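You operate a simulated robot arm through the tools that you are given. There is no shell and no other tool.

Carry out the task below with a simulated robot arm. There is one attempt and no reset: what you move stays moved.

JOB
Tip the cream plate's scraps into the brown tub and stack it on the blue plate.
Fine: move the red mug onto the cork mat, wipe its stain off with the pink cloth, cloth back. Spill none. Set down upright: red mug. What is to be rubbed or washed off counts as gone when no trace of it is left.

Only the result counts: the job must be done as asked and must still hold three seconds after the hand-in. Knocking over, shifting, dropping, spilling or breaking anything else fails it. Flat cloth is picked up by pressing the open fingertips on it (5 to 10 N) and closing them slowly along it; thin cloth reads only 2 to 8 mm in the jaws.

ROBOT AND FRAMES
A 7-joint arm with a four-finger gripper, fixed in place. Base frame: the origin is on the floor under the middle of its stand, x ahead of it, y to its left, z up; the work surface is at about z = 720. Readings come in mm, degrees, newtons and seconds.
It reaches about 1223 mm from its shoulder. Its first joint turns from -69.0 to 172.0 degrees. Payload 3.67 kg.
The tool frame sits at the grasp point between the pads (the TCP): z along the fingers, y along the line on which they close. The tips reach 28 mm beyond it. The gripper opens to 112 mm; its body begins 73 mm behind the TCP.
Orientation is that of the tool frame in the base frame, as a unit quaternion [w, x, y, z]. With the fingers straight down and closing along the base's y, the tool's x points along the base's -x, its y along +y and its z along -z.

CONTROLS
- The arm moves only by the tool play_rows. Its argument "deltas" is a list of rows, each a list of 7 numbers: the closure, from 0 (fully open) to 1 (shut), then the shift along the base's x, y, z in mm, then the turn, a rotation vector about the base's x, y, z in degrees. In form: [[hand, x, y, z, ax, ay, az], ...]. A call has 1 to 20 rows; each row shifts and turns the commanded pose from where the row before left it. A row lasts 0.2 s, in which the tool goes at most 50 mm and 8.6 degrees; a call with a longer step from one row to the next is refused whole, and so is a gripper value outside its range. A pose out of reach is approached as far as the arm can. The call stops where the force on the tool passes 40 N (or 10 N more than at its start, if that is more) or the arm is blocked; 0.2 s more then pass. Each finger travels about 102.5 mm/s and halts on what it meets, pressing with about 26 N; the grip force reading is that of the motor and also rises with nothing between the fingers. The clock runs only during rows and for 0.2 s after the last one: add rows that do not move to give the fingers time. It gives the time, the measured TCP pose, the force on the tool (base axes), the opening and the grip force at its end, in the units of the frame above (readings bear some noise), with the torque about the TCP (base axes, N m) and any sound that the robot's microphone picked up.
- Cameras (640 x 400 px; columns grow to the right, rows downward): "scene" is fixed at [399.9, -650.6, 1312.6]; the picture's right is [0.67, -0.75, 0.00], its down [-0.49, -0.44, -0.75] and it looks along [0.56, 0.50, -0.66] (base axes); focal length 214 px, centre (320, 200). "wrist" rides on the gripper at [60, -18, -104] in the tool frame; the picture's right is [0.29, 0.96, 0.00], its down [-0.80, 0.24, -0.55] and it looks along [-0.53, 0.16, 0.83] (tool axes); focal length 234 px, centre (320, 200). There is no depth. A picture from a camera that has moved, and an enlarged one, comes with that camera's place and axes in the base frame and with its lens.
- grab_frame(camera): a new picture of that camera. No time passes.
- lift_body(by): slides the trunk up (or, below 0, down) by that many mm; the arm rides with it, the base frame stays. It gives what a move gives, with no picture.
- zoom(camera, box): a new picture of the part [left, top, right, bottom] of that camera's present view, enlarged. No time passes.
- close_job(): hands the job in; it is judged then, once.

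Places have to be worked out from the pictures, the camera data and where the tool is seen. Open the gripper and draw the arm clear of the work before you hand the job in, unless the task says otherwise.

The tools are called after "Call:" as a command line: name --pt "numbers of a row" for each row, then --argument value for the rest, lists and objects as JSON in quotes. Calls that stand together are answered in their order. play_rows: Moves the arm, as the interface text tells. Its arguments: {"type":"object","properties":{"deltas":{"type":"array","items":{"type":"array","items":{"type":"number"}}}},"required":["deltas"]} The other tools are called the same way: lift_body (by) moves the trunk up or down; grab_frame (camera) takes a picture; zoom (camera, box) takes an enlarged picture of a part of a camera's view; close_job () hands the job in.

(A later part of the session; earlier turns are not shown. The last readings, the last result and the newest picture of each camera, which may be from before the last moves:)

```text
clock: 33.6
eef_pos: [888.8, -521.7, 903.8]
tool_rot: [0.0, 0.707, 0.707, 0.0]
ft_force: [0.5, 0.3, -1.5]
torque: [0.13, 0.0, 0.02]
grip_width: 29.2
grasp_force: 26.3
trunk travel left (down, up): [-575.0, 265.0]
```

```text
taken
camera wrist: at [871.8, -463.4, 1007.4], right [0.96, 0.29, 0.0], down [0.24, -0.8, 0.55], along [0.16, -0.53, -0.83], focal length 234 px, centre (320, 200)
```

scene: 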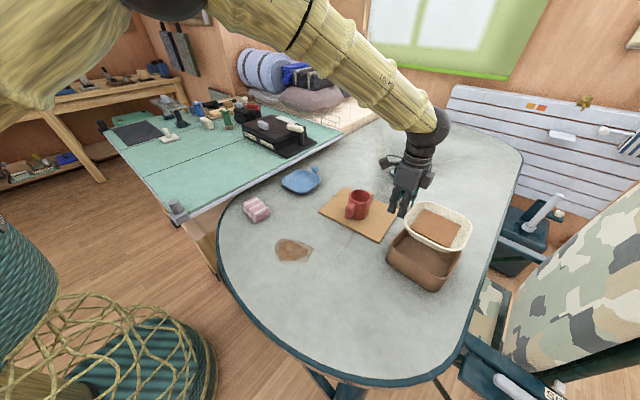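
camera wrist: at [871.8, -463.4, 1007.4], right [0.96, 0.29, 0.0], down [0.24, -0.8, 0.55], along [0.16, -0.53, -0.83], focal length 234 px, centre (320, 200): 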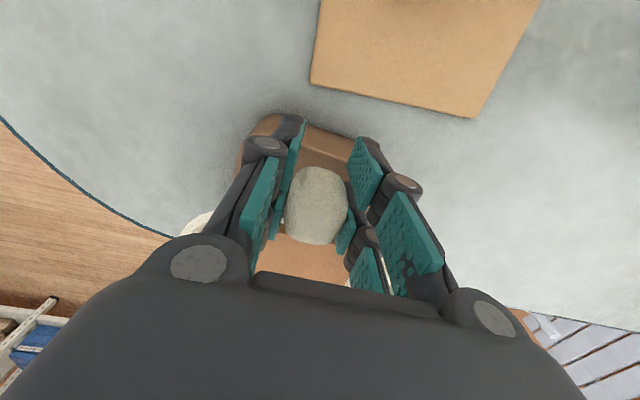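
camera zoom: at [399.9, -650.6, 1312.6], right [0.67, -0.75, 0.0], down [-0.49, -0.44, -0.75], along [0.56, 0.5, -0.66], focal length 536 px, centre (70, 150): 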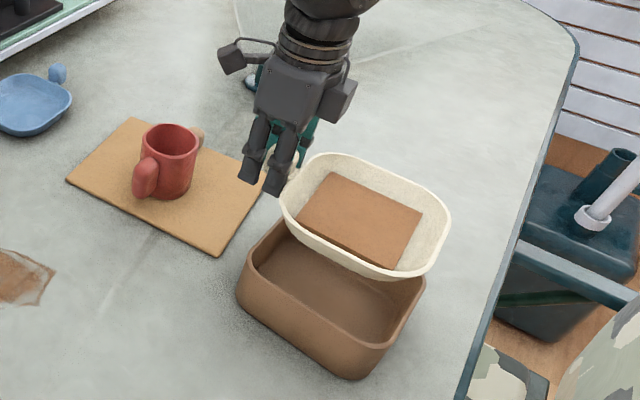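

The plate is level over the tub, with its centre at about (887,-629). I'll start tipping by turning the hand about y so it points forward, 40° first, and check the grip and scrap.

Call:
play_rows --pt "0.9 0 0 0 0 -3 0" --pt "0.9 0 0 0 0 -5 0" --pt "0.9 0 0 0 0 -6 0" --pt "0.9 0 0 0 0 -6 0" --pt "0.9 0 0 0 0 -6 0" --pt "0.9 0 0 0 0 -6 0" --pt "0.9 0 0 0 0 -5 0" --pt "0.9 0 0 0 0 -3 0" --pt "0.9 0 0 0 0 0 0"

Call:
zoom --camera "scene" --box '[340, 140, 500, 300]'

Call:
grab_frame --camera "scene"

```text
clock: 35.6
eef_pos: [890.1, -521.0, 905.8]
tool_rot: [0.241, 0.665, 0.664, 0.242]
ft_force: [0.0, -0.1, -0.9]
torque: [0.11, 0.0, 0.02]
grip_width: 29.3
grasp_force: 26.6
trunk travel left (down, up): [-575.0, 265.0]
```

```text
2.50 times, centred on (420, 220) of scene
camera zoom: at [399.9, -650.6, 1312.6], right [0.67, -0.75, 0.0], down [-0.49, -0.44, -0.75], along [0.56, 0.5, -0.66], focal length 536 px, centre (70, 150)
```

zoom: 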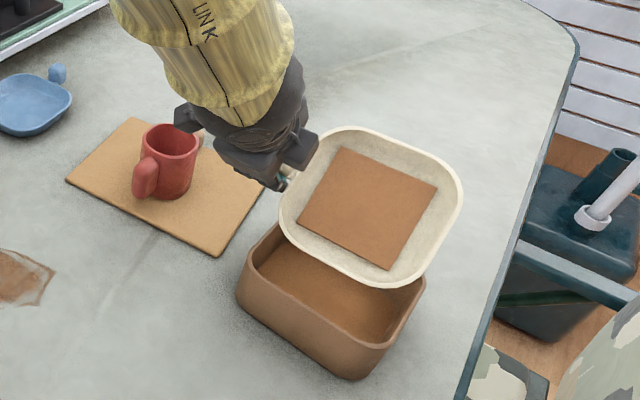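

```text
taken
```

scene: 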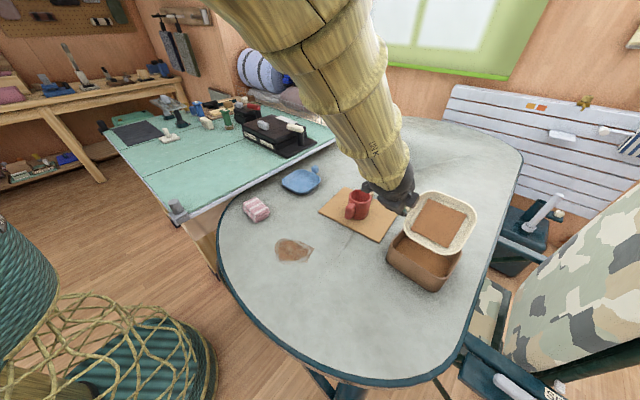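

At 40° the scrap still sticks and the plate is firm in the grip. I'll continue to about 80°, lowering slightly so the lip stays just above the tub.

Call:
play_rows --pt "0.9 0 0 0 0 -3 0" --pt "0.9 0 0 -2 0 -5 0" --pt "0.9 0 0 -3 0 -6 0" --pt "0.9 0 0 -3 0 -6 0" --pt "0.9 0 0 -3 0 -6 0" --pt "0.9 0 0 -2 0 -6 0" --pt "0.9 0 0 -2 0 -5 0" --pt "0.9 0 0 0 0 -3 0" --pt "0.9 0 0 0 0 0 0"

Call:
zoom --camera "scene" --box '[340, 140, 500, 300]'

Call:
grab_frame --camera "scene"

```text
clock: 37.6
eef_pos: [888.8, -521.8, 890.2]
tool_rot: [0.455, 0.541, 0.542, 0.454]
ft_force: [0.8, -0.6, -1.4]
torque: [0.11, 0.02, 0.0]
grip_width: 29.3
grasp_force: 25.7
trunk travel left (down, up): [-575.0, 265.0]
```

```text
2.50 times, centred on (420, 220) of scene
camera zoom: at [399.9, -650.6, 1312.6], right [0.67, -0.75, 0.0], down [-0.49, -0.44, -0.75], along [0.56, 0.5, -0.66], focal length 536 px, centre (70, 150)
```

zoom: 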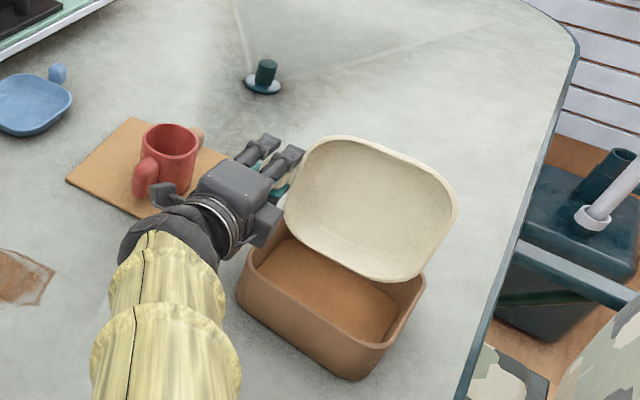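

```text
taken
```

scene: 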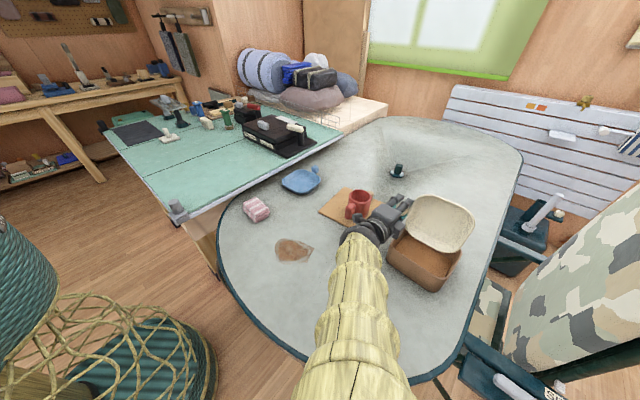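

The scrap has left the plate. I'll zoom in to see whether it landed in the tub.

Call:
zoom --camera "scene" --box '[380, 210, 470, 300]'

Call:
grab_frame --camera "wrist"

```text
4.44 times, centred on (425, 255) of scene
camera zoom: at [399.9, -650.6, 1312.6], right [0.67, -0.75, 0.0], down [-0.49, -0.44, -0.75], along [0.56, 0.5, -0.66], focal length 953 px, centre (-147, -44)
```

zoom: 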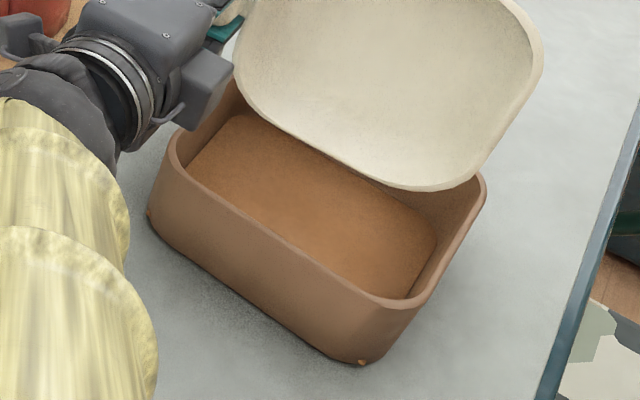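

```text
taken
camera wrist: at [784.3, -462.5, 889.4], right [0.17, 0.29, 0.94], down [-0.5, -0.8, 0.33], along [0.85, -0.53, 0.01], focal length 234 px, centre (320, 200)
```

wrist: 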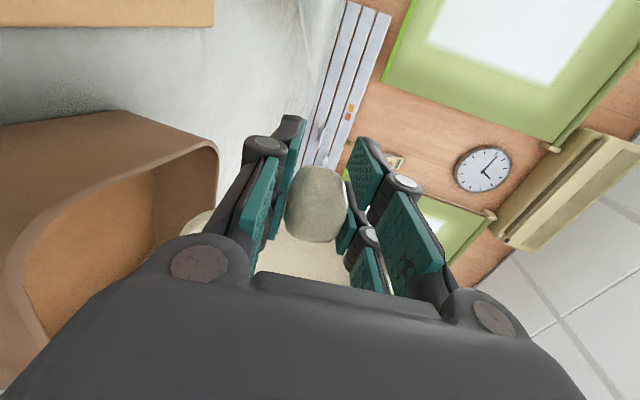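

The tub floor has turned orange-brown like the scraps and the plate looks clean. I'll zoom on a small orange spot at the tub's bottom front corner to be sure nothing spilled.

Call:
zoom --camera "scene" --box '[415, 270, 445, 295]'

Call:
zoom --camera "scene" --box '[385, 240, 415, 265]'

Call:
zoom --camera "scene" --box '[395, 185, 485, 260]'

```text
16.00 times, centred on (430, 282) of scene
camera zoom: at [399.9, -650.6, 1312.6], right [0.67, -0.75, 0.0], down [-0.49, -0.44, -0.75], along [0.56, 0.5, -0.66], focal length 3432 px, centre (-1440, -1120)
```

zoom: 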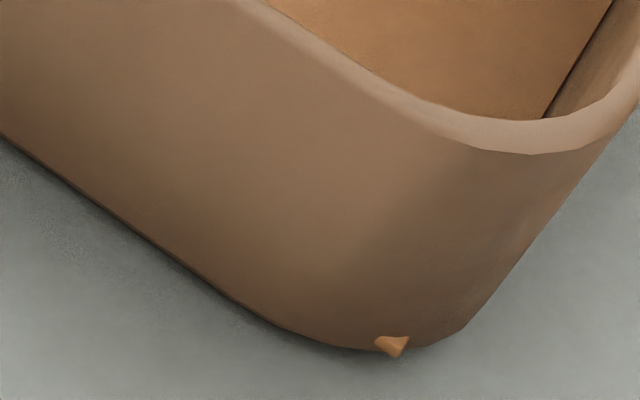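

```text
16.00 times, centred on (400, 252) of scene
camera zoom: at [399.9, -650.6, 1312.6], right [0.67, -0.75, 0.0], down [-0.49, -0.44, -0.75], along [0.56, 0.5, -0.66], focal length 3432 px, centre (-960, -640)
```

zoom: 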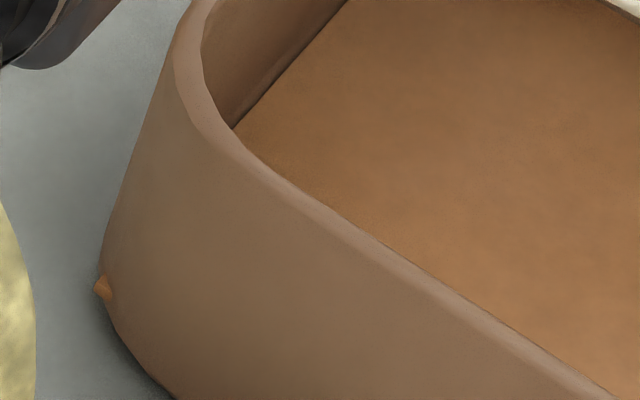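

```text
5.33 times, centred on (440, 222) of scene
camera zoom: at [399.9, -650.6, 1312.6], right [0.67, -0.75, 0.0], down [-0.49, -0.44, -0.75], along [0.56, 0.5, -0.66], focal length 1144 px, centre (-320, 80)
```

zoom: 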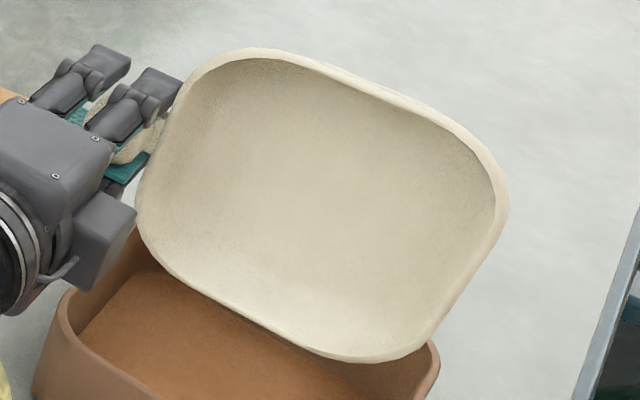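

The orange spots are just the corners of the tub's contents poking through its rounded corners; nothing is on the table and the plate is empty. I'll tip a little further and hold briefly so no residue is left.

Call:
play_rows --pt "0.9 0 0 1 0 -4 0" --pt "0.9 0 0 1 0 -6 0" --pt "0.9 0 0 1 0 -6 0" --pt "0.9 0 0 0 0 -3 0" --pt "0.9 0 0 0 0 0 0" --pt "0.9 0 0 0 0 0 0" --pt "0.9 0 0 0 0 0 0" --pt "0.9 0 0 0 0 0 0" --pt "0.9 0 0 0 0 0 0"

Call:
zoom --camera "scene" --box '[340, 160, 500, 300]'

```text
clock: 39.6
eef_pos: [890.7, -522.0, 892.6]
tool_rot: [0.538, 0.459, 0.459, 0.538]
ft_force: [-0.3, -0.9, -1.7]
torque: [0.14, 0.02, 0.0]
grip_width: 29.0
grasp_force: 25.8
trunk travel left (down, up): [-575.0, 265.0]
```

```text
2.86 times, centred on (420, 230) of scene
camera zoom: at [399.9, -650.6, 1312.6], right [0.67, -0.75, 0.0], down [-0.49, -0.44, -0.75], along [0.56, 0.5, -0.66], focal length 613 px, centre (34, 114)
```

zoom: 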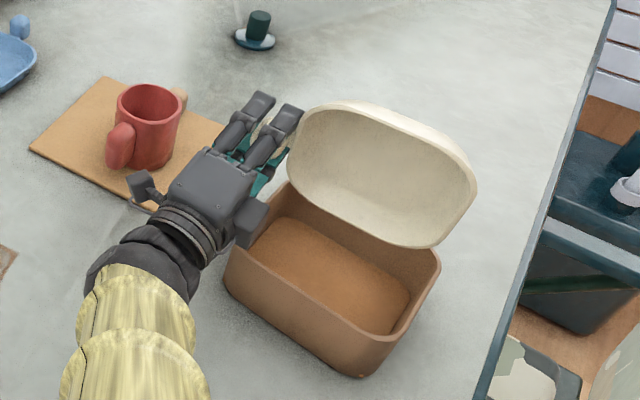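

The plate is empty at about 99° tilt. I'll turn it back to level, rising a little as I go.

Call:
play_rows --pt "0.9 0 0 2 0 3 0" --pt "0.9 0 0 3 0 6 0" --pt "0.9 0 0 4 0 8 0" --pt "0.9 0 0 5 0 8 0" --pt "0.9 0 0 5 0 8 0" --pt "0.9 0 0 5 0 8 0" --pt "0.9 0 0 5 0 8 0" --pt "0.9 0 0 5 0 8 0" --pt "0.9 0 0 5 0 8 0" --pt "0.9 0 0 5 0 8 0" --pt "0.9 0 0 5 0 8 0" --pt "0.9 0 0 5 0 8 0" --pt "0.9 0 0 3 0 6 0" --pt "0.9 0 0 2 0 4 0" --pt "0.9 0 0 0 0 0 0"

Call:
zoom --camera "scene" --box '[340, 100, 500, 300]'

Call:
grab_frame --camera "wrist"

```text
clock: 42.8
eef_pos: [890.0, -522.4, 953.1]
tool_rot: [-0.001, 0.707, 0.707, -0.001]
ft_force: [-0.4, 0.0, -0.9]
torque: [0.13, 0.04, 0.0]
grip_width: 29.2
grasp_force: 25.9
trunk travel left (down, up): [-575.0, 265.0]
```

```text
2.00 times, centred on (420, 200) of scene
camera zoom: at [399.9, -650.6, 1312.6], right [0.67, -0.75, 0.0], down [-0.49, -0.44, -0.75], along [0.56, 0.5, -0.66], focal length 429 px, centre (120, 200)
```

zoom: 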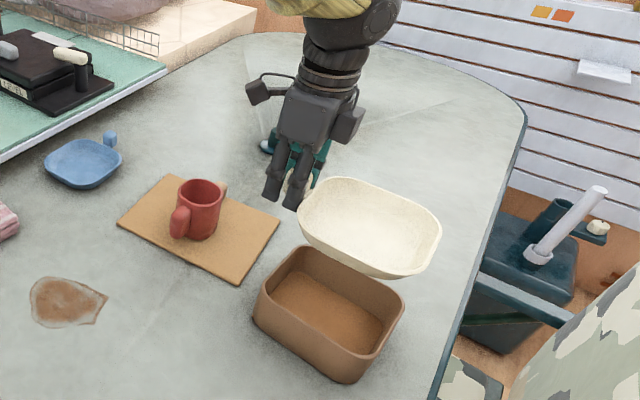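

```text
taken
camera wrist: at [873.1, -462.9, 1055.8], right [0.96, 0.29, 0.0], down [0.24, -0.8, 0.55], along [0.16, -0.53, -0.83], focal length 234 px, centre (320, 200)
```

wrist: 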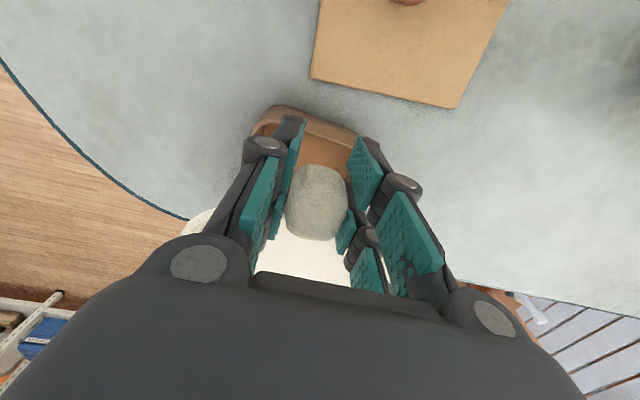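

The plate is level again and unchanged in the grip. Next I need the blue plate's exact centre and angle, so I'll zoom on it in the scene camera.

Call:
zoom --camera "scene" --box '[270, 150, 340, 210]'

Call:
zoom --camera "scene" --box '[395, 170, 475, 260]'

```text
6.67 times, centred on (305, 180) of scene
camera zoom: at [399.9, -650.6, 1312.6], right [0.67, -0.75, 0.0], down [-0.49, -0.44, -0.75], along [0.56, 0.5, -0.66], focal length 1430 px, centre (420, 333)
```

zoom: 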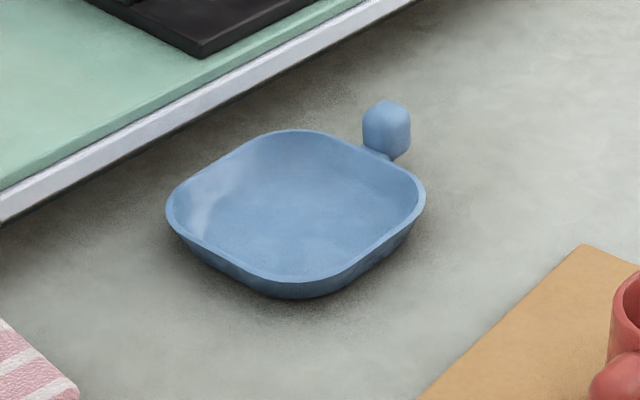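

```text
4.44 times, centred on (435, 215) of scene
camera zoom: at [399.9, -650.6, 1312.6], right [0.67, -0.75, 0.0], down [-0.49, -0.44, -0.75], along [0.56, 0.5, -0.66], focal length 953 px, centre (-191, 133)
```

zoom: 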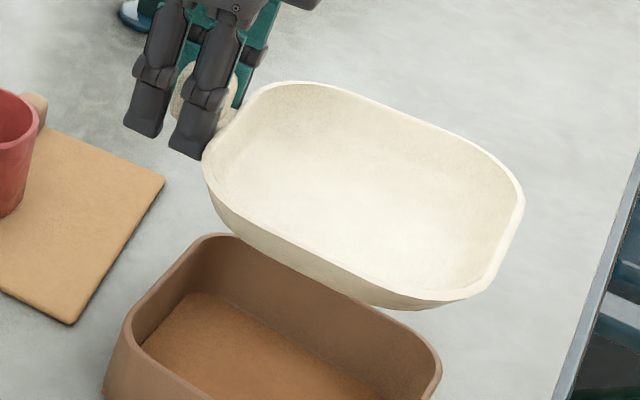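

Both cameras put the blue plate's centre near (927.5,-66), rotated a few degrees. I'll carry the empty cream plate high over there with the yaw back at 0, and look straight down at the blue plate with the wrist camera before stacking.

Call:
play_rows --pt "0.9 3 10 5 0 0 3" --pt "0.9 5 20 5 0 0 6" --pt "0.9 6 30 5 0 0 8" --pt "0.9 6 30 5 0 0 8" --pt "0.9 6 30 5 0 0 8" --pt "0.9 6 30 5 0 0 8" --pt "0.9 6 30 5 0 0 8" --pt "0.9 6 30 5 0 0 8" --pt "0.9 6 30 5 0 0 8" --pt "0.9 6 30 5 0 0 8" --pt "0.9 6 30 0 0 0 8" --pt "0.9 6 30 0 0 0 6" --pt "0.9 6 30 0 0 0 3" --pt "0.9 6 30 0 0 0 0" --pt "0.9 6 30 0 0 0 0" --pt "0.9 6 32 0 0 0 0" --pt "0.9 5 22 0 0 0 0" --pt "0.9 0 0 0 0 0 0"

Call:
grab_frame --camera "wrist"

Call:
grab_frame --camera "scene"

```text
clock: 46.6
eef_pos: [986.8, -46.8, 1003.5]
tool_rot: [0.0, 0.0, 1.0, 0.0]
ft_force: [-1.1, -0.6, -1.5]
torque: [-0.02, 0.12, 0.0]
grip_width: 29.2
grasp_force: 26.3
trunk travel left (down, up): [-575.0, 265.0]
```

```text
taken
camera wrist: at [926.7, -65.0, 1106.9], right [-0.29, 0.96, 0.0], down [0.8, 0.24, 0.55], along [0.53, 0.16, -0.83], focal length 234 px, centre (320, 200)
```

wrist: 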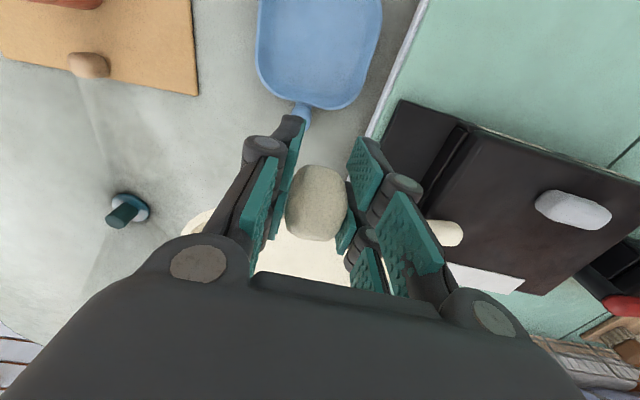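

```text
taken
```

scene: 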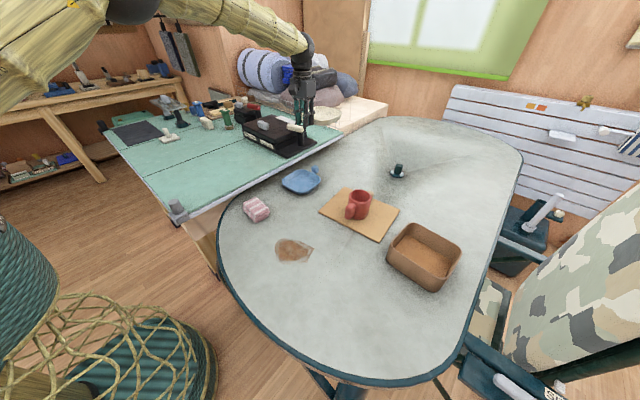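

The blue plate is only partly in frame. I'll zoom both views to confirm the cream plate in the hand and measure the blue plate's edges.

Call:
zoom --camera "scene" --box '[270, 50, 390, 150]'

Call:
zoom --camera "wrist" --box '[220, 0, 420, 140]'

```text
4.00 times, centred on (330, 100) of scene
camera zoom: at [399.9, -650.6, 1312.6], right [0.67, -0.75, 0.0], down [-0.49, -0.44, -0.75], along [0.56, 0.5, -0.66], focal length 858 px, centre (280, 600)
```

zoom: 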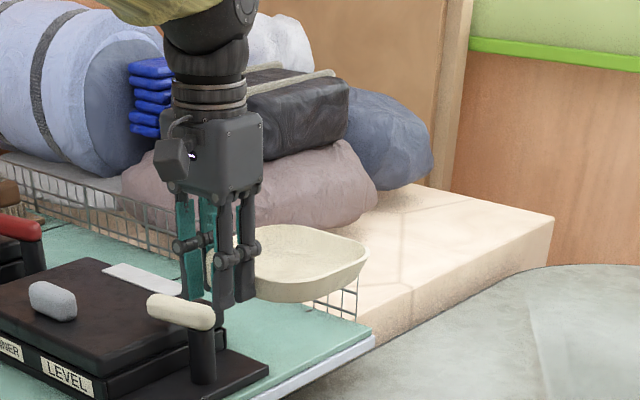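

```text
2.86 times, centred on (320, 70) of wrist
camera zoom: at [926.7, -65.0, 1106.9], right [-0.29, 0.96, 0.0], down [0.8, 0.24, 0.55], along [0.53, 0.16, -0.83], focal length 669 px, centre (320, 571)
```

zoom: 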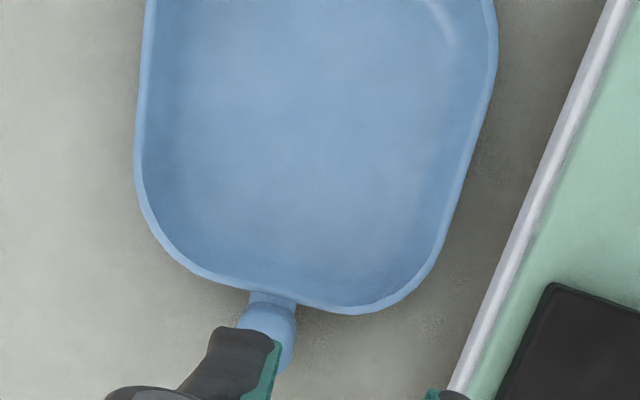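

The wrist view gives the blue plate's rim edges: +x side at x of about 1003, sides at y of about -144.5 and +4, so its centre is near (928,-70) with about 2-3° rotation. The cream plate's centre sits about 103 mm ahead of the TCP. I'll bring it above the blue plate, TCP near (823,-72.5), z 900, with +2° yaw, and compare.

Call:
play_rows --pt "0.9 -10 -2 -6 0 0 0.2" --pt "0.9 -20 -3 -13 0 0 0.2" --pt "0.9 -25 -4 -16 0 0 0.3" --pt "0.9 -25 -4 -16 0 0 0.3" --pt "0.9 -25 -4 -16 0 0 0.3" --pt "0.9 -25 -4 -16 0 0 0.3" --pt "0.9 -20 -3 -13 0 0 0.2" --pt "0.9 -10 -1.4 -7.7 0 0 0.2" --pt "0.9 -4 0 0 0 0 0" --pt "0.9 0 0 0 0 0 0"

Call:
zoom --camera "scene" --box '[250, 110, 360, 210]'

Call:
grab_frame --camera "wrist"

```text
clock: 48.8
eef_pos: [821.4, -73.0, 898.1]
tool_rot: [0.001, -0.016, 1.0, 0.0]
ft_force: [0.9, 0.3, -1.5]
torque: [0.01, 0.1, 0.02]
grip_width: 29.1
grasp_force: 26.4
trunk travel left (down, up): [-575.0, 265.0]
```

```text
4.00 times, centred on (305, 160) of scene
camera zoom: at [399.9, -650.6, 1312.6], right [0.67, -0.75, 0.0], down [-0.49, -0.44, -0.75], along [0.56, 0.5, -0.66], focal length 858 px, centre (380, 360)
```

zoom: 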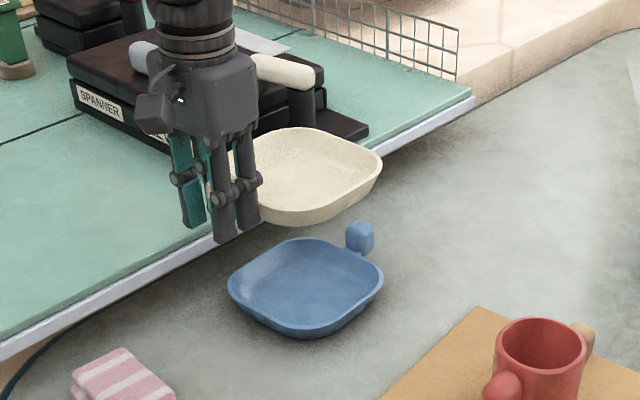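

```text
taken
camera wrist: at [763.3, -93.9, 1002.4], right [-0.32, 0.95, 0.0], down [0.79, 0.27, 0.55], along [0.52, 0.18, -0.83], focal length 234 px, centre (320, 200)
```

wrist: 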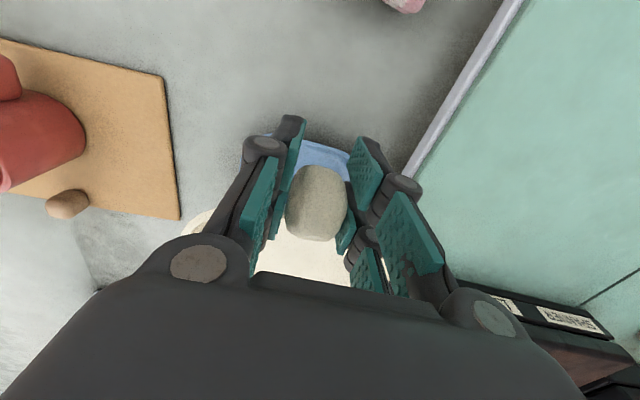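

From this view the blue plate's near rim is at x of about 853.6, matching the plan. I'll lower to TCP z 800, just above the blue plate, and compare the two rims again.

Call:
play_rows --pt "0.9 0 0 -10 0 0 0" --pt "0.9 0 0 -20 0 0 0" --pt "0.9 0 0 -25 0 0 0" --pt "0.9 0 0 -25 0 0 0" --pt "0.9 0 0 -14 0 0 0" --pt "0.9 0 0 -6 0 0 0" --pt "0.9 0 0 0 0 0 0"

Call:
zoom --camera "scene" --box '[265, 140, 345, 210]'

Call:
grab_frame --camera "wrist"

```text
clock: 50.4
eef_pos: [821.5, -73.0, 796.9]
tool_rot: [0.0, -0.018, 1.0, 0.0]
ft_force: [0.2, 0.1, -1.9]
torque: [-0.03, 0.12, -0.01]
grip_width: 29.5
grasp_force: 25.9
trunk travel left (down, up): [-575.0, 265.0]
```

```text
5.71 times, centred on (305, 175) of scene
camera zoom: at [399.9, -650.6, 1312.6], right [0.67, -0.75, 0.0], down [-0.49, -0.44, -0.75], along [0.56, 0.5, -0.66], focal length 1226 px, centre (406, 343)
```

zoom: 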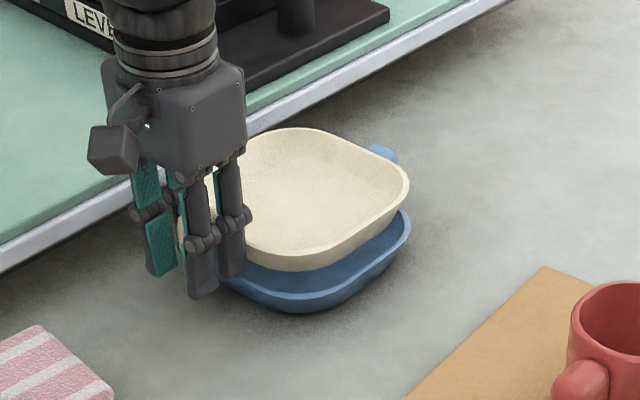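

```text
taken
camera wrist: at [763.7, -94.0, 900.4], right [-0.32, 0.95, 0.0], down [0.79, 0.27, 0.55], along [0.52, 0.18, -0.83], focal length 234 px, centre (320, 200)
```

wrist: 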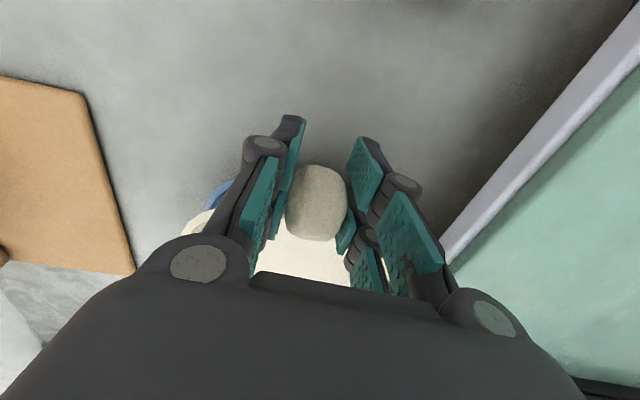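

The lateral alignment matches, but the cream rim's front and back edges look slightly lower than expected, so I want to check whether the plate has tilted in the grip. I'll zoom in closer.

Call:
zoom --camera "scene" --box '[290, 155, 345, 200]'

Call:
zoom --camera "scene" --box '[270, 160, 320, 205]'

```text
8.89 times, centred on (318, 178) of scene
camera zoom: at [399.9, -650.6, 1312.6], right [0.67, -0.75, 0.0], down [-0.49, -0.44, -0.75], along [0.56, 0.5, -0.66], focal length 1906 px, centre (342, 400)
```

zoom: 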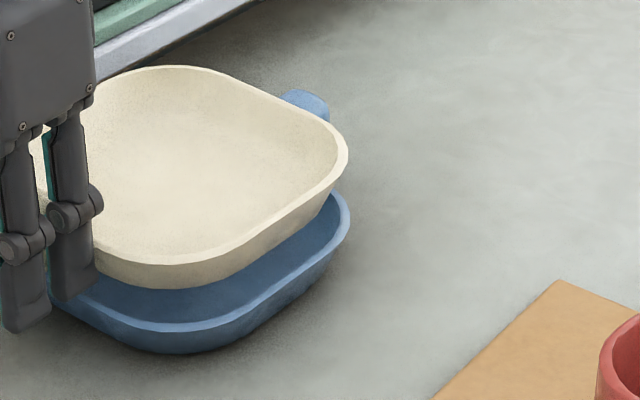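

```text
8.89 times, centred on (295, 182) of scene
camera zoom: at [399.9, -650.6, 1312.6], right [0.67, -0.75, 0.0], down [-0.49, -0.44, -0.75], along [0.56, 0.5, -0.66], focal length 1906 px, centre (542, 356)
```

zoom: 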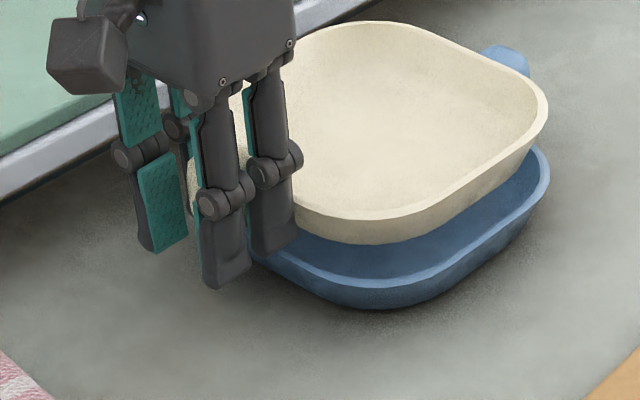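

The displacement between the rims is uniform (about 66 px at both the corner and the front), so the cream plate is level and aligned to within a few mm. I'll lower slowly toward contact.

Call:
play_rows --pt "0.9 0 0 -4 0 0 0" --pt "0.9 0 0 -5 0 0 0" --pt "0.9 0 0 -5 0 0 0" --pt "0.9 0 0 -4 0 0 0" --pt "0.9 0 0 -3 0 0 0" --pt "0.9 0 0 0 0 0 0"

Call:
zoom --camera "scene" --box '[270, 155, 340, 205]'

```text
clock: 51.8
eef_pos: [823.4, -72.2, 775.5]
tool_rot: [0.001, -0.018, 1.0, 0.001]
ft_force: [0.2, -0.2, -0.6]
torque: [-0.01, 0.12, 0.01]
grip_width: 29.2
grasp_force: 26.1
trunk travel left (down, up): [-575.0, 265.0]
```

```text
8.00 times, centred on (305, 180) of scene
camera zoom: at [399.9, -650.6, 1312.6], right [0.67, -0.75, 0.0], down [-0.49, -0.44, -0.75], along [0.56, 0.5, -0.66], focal length 1716 px, centre (440, 360)
```

zoom: 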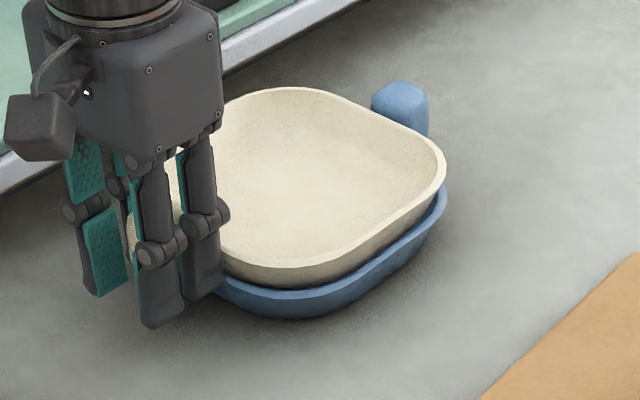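

The two plates line up well and there is no contact yet. I'll continue down in small steps.

Call:
play_rows --pt "0.9 0 0 -2 0 0 0" --pt "0.9 0 0 -2 0 0 0" --pt "0.9 0 0 -2 0 0 0" --pt "0.9 0 0 0 0 0 0"

```text
clock: 52.8
eef_pos: [823.3, -73.6, 769.6]
tool_rot: [0.001, -0.018, 1.0, -0.001]
ft_force: [0.9, -0.5, 2.0]
torque: [0.0, -0.37, 0.01]
grip_width: 29.4
grasp_force: 26.3
trunk travel left (down, up): [-575.0, 265.0]
```

Contact has started: torque jumped to -0.37 N m. I'll look at how the plates sit.

Call:
zoom --camera "scene" --box '[270, 155, 340, 205]'

Call:
grab_frame --camera "wrist"

```text
8.00 times, centred on (305, 180) of scene
camera zoom: at [399.9, -650.6, 1312.6], right [0.67, -0.75, 0.0], down [-0.49, -0.44, -0.75], along [0.56, 0.5, -0.66], focal length 1716 px, centre (440, 360)
```

zoom: 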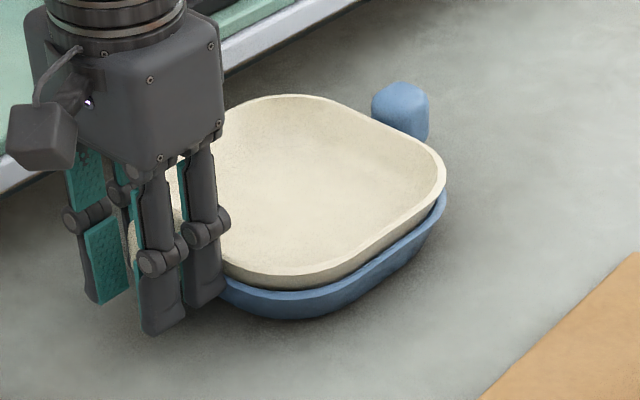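

```text
taken
camera wrist: at [765.2, -93.6, 875.3], right [-0.32, 0.95, 0.0], down [0.79, 0.27, 0.55], along [0.53, 0.18, -0.83], focal length 234 px, centre (320, 200)
```

wrist: 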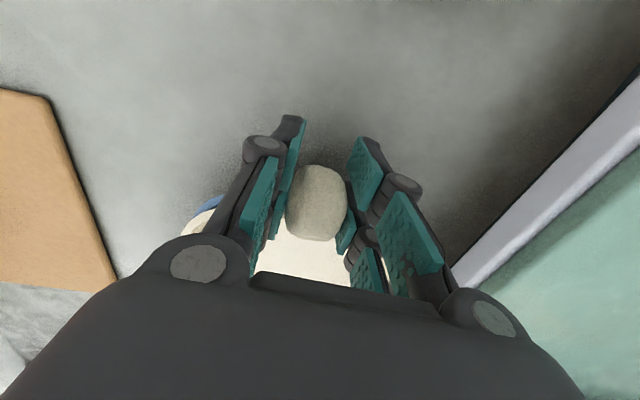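

The cream plate now sits about 17 mm above the blue rim with its far side touching. I'll lower another 2 mm to seat it.

Call:
play_rows --pt "0.9 0 0 -1 0 0 0" --pt "0.9 0 0 -1 0 0 0" --pt "0.9 0 0 0 0 0 0"

Call:
zoom --camera "scene" --box '[270, 155, 340, 205]'

```text
clock: 53.6
eef_pos: [823.6, -72.9, 770.0]
tool_rot: [0.001, -0.017, 1.0, 0.0]
ft_force: [5.8, -3.1, 11.4]
torque: [-0.09, -0.64, -0.08]
grip_width: 29.1
grasp_force: 26.0
trunk travel left (down, up): [-575.0, 265.0]
```

```text
8.00 times, centred on (305, 180) of scene
camera zoom: at [399.9, -650.6, 1312.6], right [0.67, -0.75, 0.0], down [-0.49, -0.44, -0.75], along [0.56, 0.5, -0.66], focal length 1716 px, centre (440, 360)
```

zoom: 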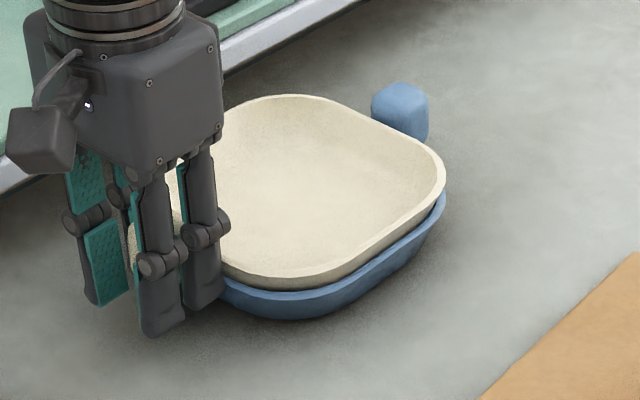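

The seat contact pushes the plate toward +x and -y (5.8, -3.1 N), so it's slightly off-centre. I'll back off 3 mm, shift (+2,-1) and lower again.

Call:
play_rows --pt "0.9 0 0 3 0 0 0" --pt "0.9 2 -1 0 0 0 0" --pt "0.9 0 0 -2 0 0 0" --pt "0.9 0 0 -1 0 0 0" --pt "0.9 0 0 0 0 0 0"

```text
clock: 54.8
eef_pos: [825.7, -72.0, 771.3]
tool_rot: [0.001, -0.018, 1.0, 0.0]
ft_force: [-4.4, 5.2, 10.2]
torque: [0.1, -0.18, 0.04]
grip_width: 29.1
grasp_force: 25.9
trunk travel left (down, up): [-575.0, 265.0]
```

The forces reversed, so the centre lies between the two poses. I'll shift back by (-0.9,+0.6) and reseat.

Call:
play_rows --pt "0.9 0 0 3 0 0 0" --pt "0.9 -0.9 0.6 0 0 0 0" --pt "0.9 0 0 -2 0 0 0" --pt "0.9 0 0 -1 0 0 0" --pt "0.9 0 0 0 0 0 0"

Call:
zoom --camera "scene" --box '[270, 155, 340, 205]'

```text
clock: 56.0
eef_pos: [825.1, -72.3, 770.7]
tool_rot: [0.0, -0.018, 1.0, 0.0]
ft_force: [-0.3, -3.1, 3.2]
torque: [-0.11, 0.01, -0.14]
grip_width: 29.5
grasp_force: 26.6
trunk travel left (down, up): [-575.0, 265.0]
```

```text
8.00 times, centred on (305, 180) of scene
camera zoom: at [399.9, -650.6, 1312.6], right [0.67, -0.75, 0.0], down [-0.49, -0.44, -0.75], along [0.56, 0.5, -0.66], focal length 1716 px, centre (440, 360)
```

zoom: 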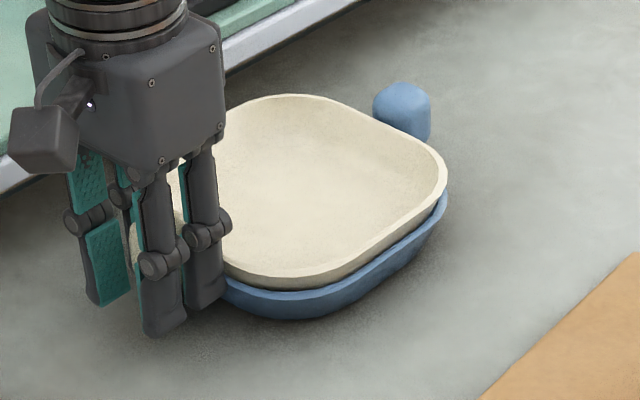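

Forces are now near zero, so the plate is seated. I'll release the knob gradually.

Call:
play_rows --pt "0.8 0 0 0 0 0 0" --pt "0.75 0 0 0 0 0 0" --pt "0.72 0 0 0 0 0 0" --pt "0.69 0 0 0 0 0 0" --pt "0.64 0 0 0 0 0 0" --pt "0.56 0 0 0 0 0 0" --pt "0.48 0 0 0 0 0 0" --pt "0.42 0 0 0 0 0 0" --pt "0.42 0 0 0 0 0 0"

Call:
zoom --camera "scene" --box '[270, 155, 340, 205]'

Call:
grab_frame --camera "wrist"

```text
clock: 58.0
eef_pos: [825.0, -72.4, 770.7]
tool_rot: [0.0, -0.017, 1.0, 0.0]
ft_force: [0.2, 0.1, 0.9]
torque: [0.01, 0.02, 0.0]
grip_width: 65.0
grasp_force: 0.0
trunk travel left (down, up): [-575.0, 265.0]
```

```text
8.00 times, centred on (305, 180) of scene
camera zoom: at [399.9, -650.6, 1312.6], right [0.67, -0.75, 0.0], down [-0.49, -0.44, -0.75], along [0.56, 0.5, -0.66], focal length 1716 px, centre (440, 360)
```

zoom: 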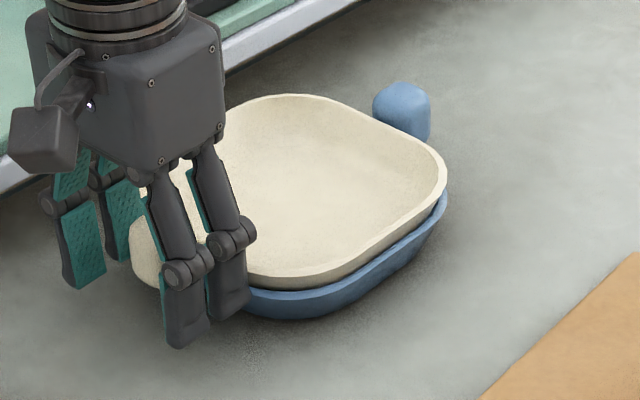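

```text
taken
camera wrist: at [765.8, -93.5, 873.4], right [-0.32, 0.95, 0.0], down [0.79, 0.27, 0.55], along [0.52, 0.18, -0.83], focal length 234 px, centre (320, 200)
```

wrist: 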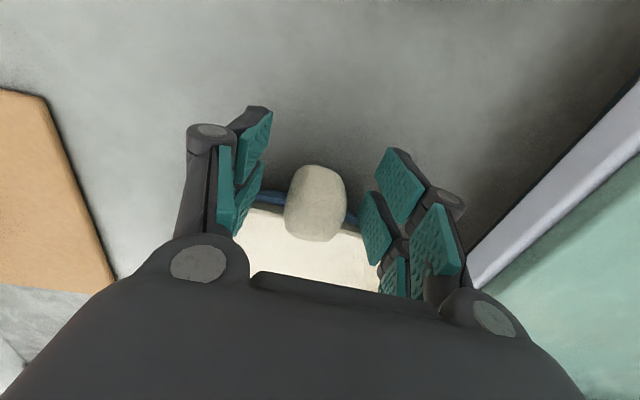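

The knob is free and the plate stayed put. I'll rise straight up and inspect the stack.

Call:
play_rows --pt "0.42 0 0 5 0 0 0" --pt "0.42 0 0 10 0 0 0" --pt "0.42 0 0 20 0 0 0" --pt "0.42 0 0 30 0 0 0" --pt "0.4 -10 0 40 0 0 0" --pt "0.3 -20 0 40 0 0 -1" --pt "0.2 -25 0 30 0 0 -1" --pt "0.1 -25 0 20 0 0 0" --pt "0 -20 0 0 0 0 0" --pt "0 0 0 0 0 0 0"

Call:
zoom --camera "scene" --box '[270, 155, 340, 205]'

Call:
grab_frame --camera "wrist"

Call:
zoom --camera "scene" --box '[235, 185, 285, 225]'

```text
clock: 60.2
eef_pos: [722.5, -70.9, 964.0]
tool_rot: [0.0, 0.0, 1.0, -0.001]
ft_force: [0.6, 0.1, -1.3]
torque: [-0.02, 0.0, 0.0]
grip_width: 112.0
grasp_force: 0.1
trunk travel left (down, up): [-575.0, 265.0]
```

```text
8.00 times, centred on (305, 180) of scene
camera zoom: at [399.9, -650.6, 1312.6], right [0.67, -0.75, 0.0], down [-0.49, -0.44, -0.75], along [0.56, 0.5, -0.66], focal length 1716 px, centre (440, 360)
```

zoom: 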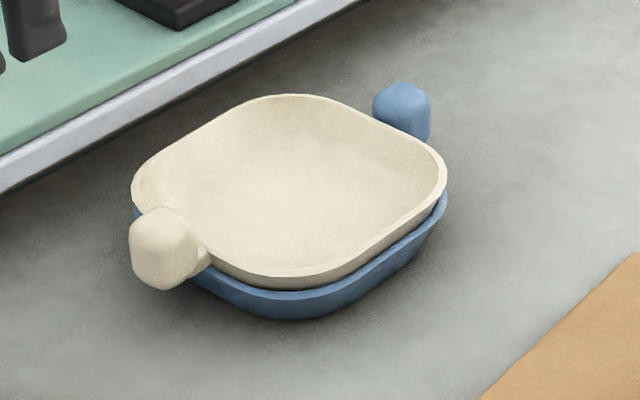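

```text
taken
camera wrist: at [663.7, -91.0, 1067.7], right [-0.29, 0.96, 0.0], down [0.8, 0.24, 0.55], along [0.53, 0.16, -0.83], focal length 234 px, centre (320, 200)
```

wrist: 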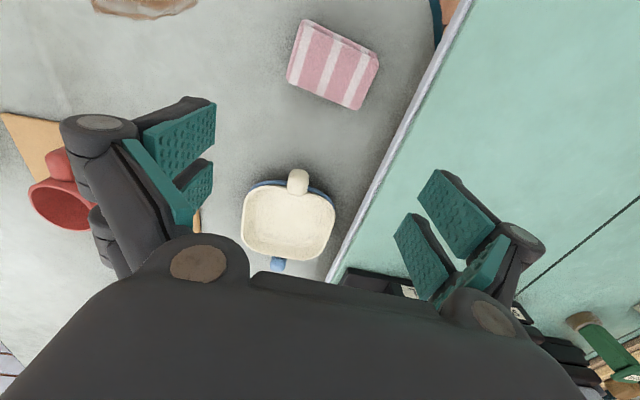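

```text
10.00 times, centred on (260, 205) of scene
camera zoom: at [399.9, -650.6, 1312.6], right [0.67, -0.75, 0.0], down [-0.49, -0.44, -0.75], along [0.56, 0.5, -0.66], focal length 2145 px, centre (920, 150)
```

zoom: 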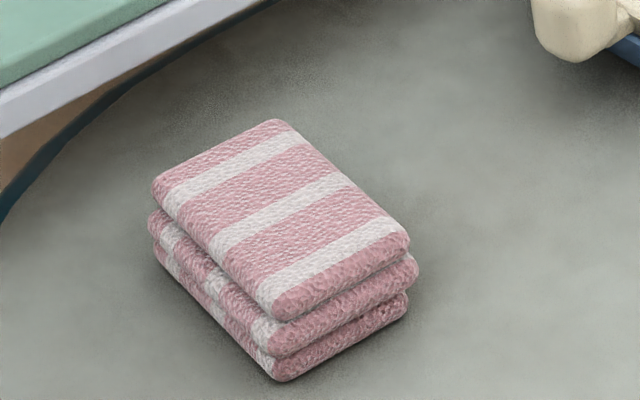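

The stack sits nested and stable. Next is the cloth: it's folded in three layers, so I'll zoom the wrist view to measure its position and orientation.

Call:
zoom --camera "wrist" --box '[265, 0, 405, 120]'

Call:
zoom --camera "wrist" --box '[60, 0, 240, 60]'

```text
3.33 times, centred on (335, 60) of wrist
camera zoom: at [663.7, -91.0, 1067.7], right [-0.29, 0.96, 0.0], down [0.8, 0.24, 0.55], along [0.53, 0.16, -0.83], focal length 781 px, centre (270, 667)
```

zoom: 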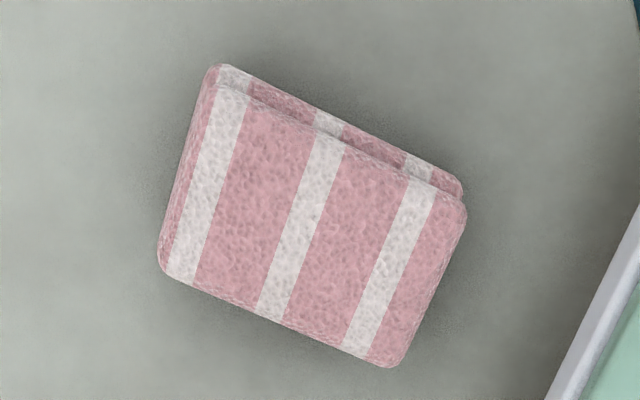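

```text
3.56 times, centred on (150, 30) of wrist
camera zoom: at [663.7, -91.0, 1067.7], right [-0.29, 0.96, 0.0], down [0.8, 0.24, 0.55], along [0.53, 0.16, -0.83], focal length 833 px, centre (924, 804)
```

zoom: 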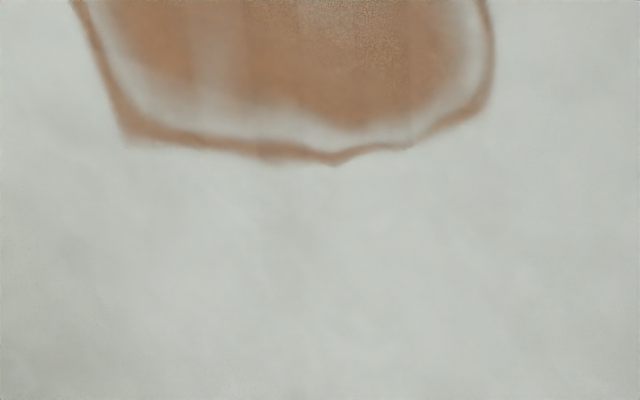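

The cloth top face is about 61 × 95 mm, roughly 30 mm thick, centred at about (686.5,-69) with its long side along y, rotated about -4°. I'll turn the hand to -94° so the fingers close across the short side, and come down to z 850 above it.

Call:
play_rows --pt "0 -3.1 0.3 -5 0 0 -5" --pt "0 -3.1 0.3 -10 0 0 -8" --pt "0 -3.1 0.3 -10 0 0 -8" --pt "0 -3.1 0.3 -10 0 0 -8" --pt "0 -3.1 0.3 -10 0 0 -8" --pt "0 -3.1 0.3 -10 0 0 -8" --pt "0 -3.1 0.3 -10 0 0 -8" --pt "0 -3.1 0.3 -10 0 0 -8" --pt "0 -3.1 0.3 -10 0 0 -8" --pt "0 -3.1 0.3 -10 0 0 -8" --pt "0 -3.1 0.3 -10 0 0 -8" --pt "0 -3.5 0.7 -11 0 0 -9" --pt "0 0 0 0 0 0 0"

Call:
grab_frame --camera "wrist"

Call:
zoom --camera "scene" --box '[210, 130, 330, 270]'

```text
refused: row 12 steps farther than a row can; nothing moved
```

```text
taken
camera wrist: at [663.7, -91.0, 1067.7], right [-0.29, 0.96, 0.0], down [0.8, 0.24, 0.55], along [0.53, 0.16, -0.83], focal length 234 px, centre (320, 200)
```

wrist: 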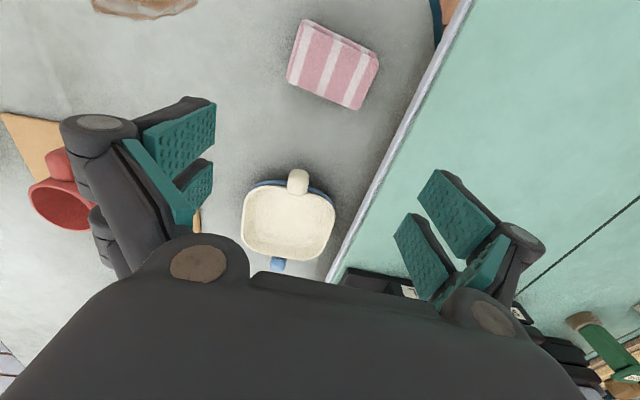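

```text
2.86 times, centred on (270, 200) of scene
camera zoom: at [399.9, -650.6, 1312.6], right [0.67, -0.75, 0.0], down [-0.49, -0.44, -0.75], along [0.56, 0.5, -0.66], focal length 613 px, centre (463, 200)
```

zoom: 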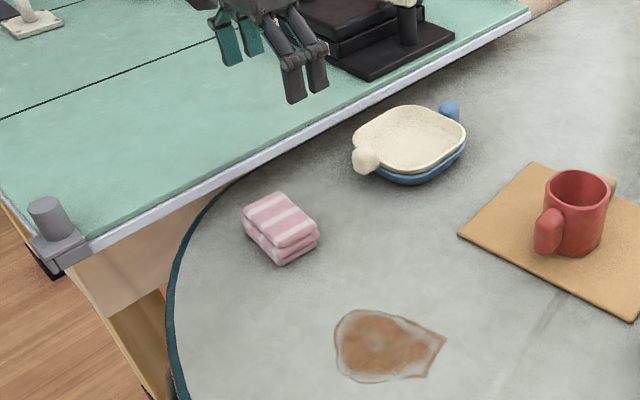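

The last turn of 9° exceeded the limit, so nothing moved. I'll split it and repeat.

Call:
play_rows --pt "0 -3.1 0.3 -5 0 0 -5" --pt "0 -3.1 0.3 -10 0 0 -8" --pt "0 -3.1 0.3 -10 0 0 -8" --pt "0 -3.1 0.3 -10 0 0 -8" --pt "0 -3.1 0.3 -10 0 0 -8" --pt "0 -3.1 0.3 -10 0 0 -8" --pt "0 -3.1 0.3 -10 0 0 -8" --pt "0 -3.1 0.3 -10 0 0 -8" --pt "0 -3.1 0.3 -10 0 0 -8" --pt "0 -3.1 0.3 -10 0 0 -8" --pt "0 -3.1 0.3 -10 0 0 -8" --pt "0 -3.5 0.7 -11 0 0 -6" --pt "0 0 0 0 0 0 -3" --pt "0 0 0 0 0 0 0"

Call:
grab_frame --camera "wrist"

Call:
zoom --camera "scene" --box '[210, 130, 330, 270]'

```text
clock: 63.2
eef_pos: [695.4, -87.5, 858.4]
tool_rot: [-0.03, 0.753, 0.657, 0.027]
ft_force: [-0.1, -0.4, -0.4]
torque: [0.01, -0.03, 0.0]
grip_width: 112.1
grasp_force: 0.0
trunk travel left (down, up): [-575.0, 265.0]
```

```text
taken
camera wrist: at [686.2, -34.5, 966.3], right [0.99, 0.16, 0.01], down [0.13, -0.86, 0.49], along [0.09, -0.48, -0.87], focal length 234 px, centre (320, 200)
```

wrist: 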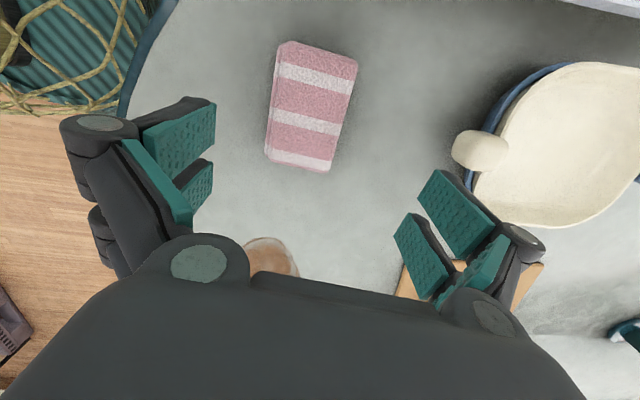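

```text
2.86 times, centred on (270, 200) of scene
camera zoom: at [399.9, -650.6, 1312.6], right [0.67, -0.75, 0.0], down [-0.49, -0.44, -0.75], along [0.56, 0.5, -0.66], focal length 613 px, centre (463, 200)
```

zoom: 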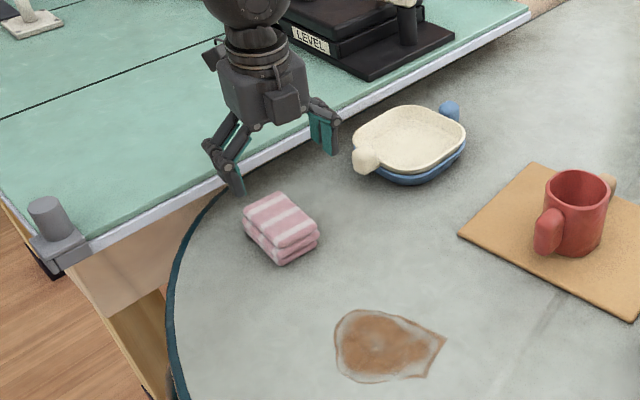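

The arm can't hold this -94° pose: it reads (695,-87.5,858) and tilted, so it is near a joint limit. I'll turn the other way instead, to +86°, which closes along the same line, rising first.

Call:
play_rows --pt "0 0 0 20 0 0 5" --pt "0 0 0 30 0 0 8" --pt "0 0 0 20 0 0 8" --pt "0 0 0 0 0 0 8" --pt "0 0 0 0 0 0 8" --pt "0 0 0 0 0 0 8" --pt "0 0 0 0 0 0 8" --pt "0 0 0 0 0 0 8" --pt "0 0 0 0 0 0 8" --pt "0 0 0 0 0 0 8" --pt "0 0 0 0 0 0 8" --pt "0 0 0 0 0 0 5" --pt "0 0 0 0 0 0 4" --pt "0 0 0 0 0 0 0"

```text
clock: 66.2
eef_pos: [686.4, -68.6, 919.3]
tool_rot: [0.0, -0.001, 1.0, 0.0]
ft_force: [-0.5, -0.1, 0.2]
torque: [0.01, -0.01, -0.03]
grip_width: 112.2
grasp_force: 0.1
trunk travel left (down, up): [-575.0, 265.0]
```

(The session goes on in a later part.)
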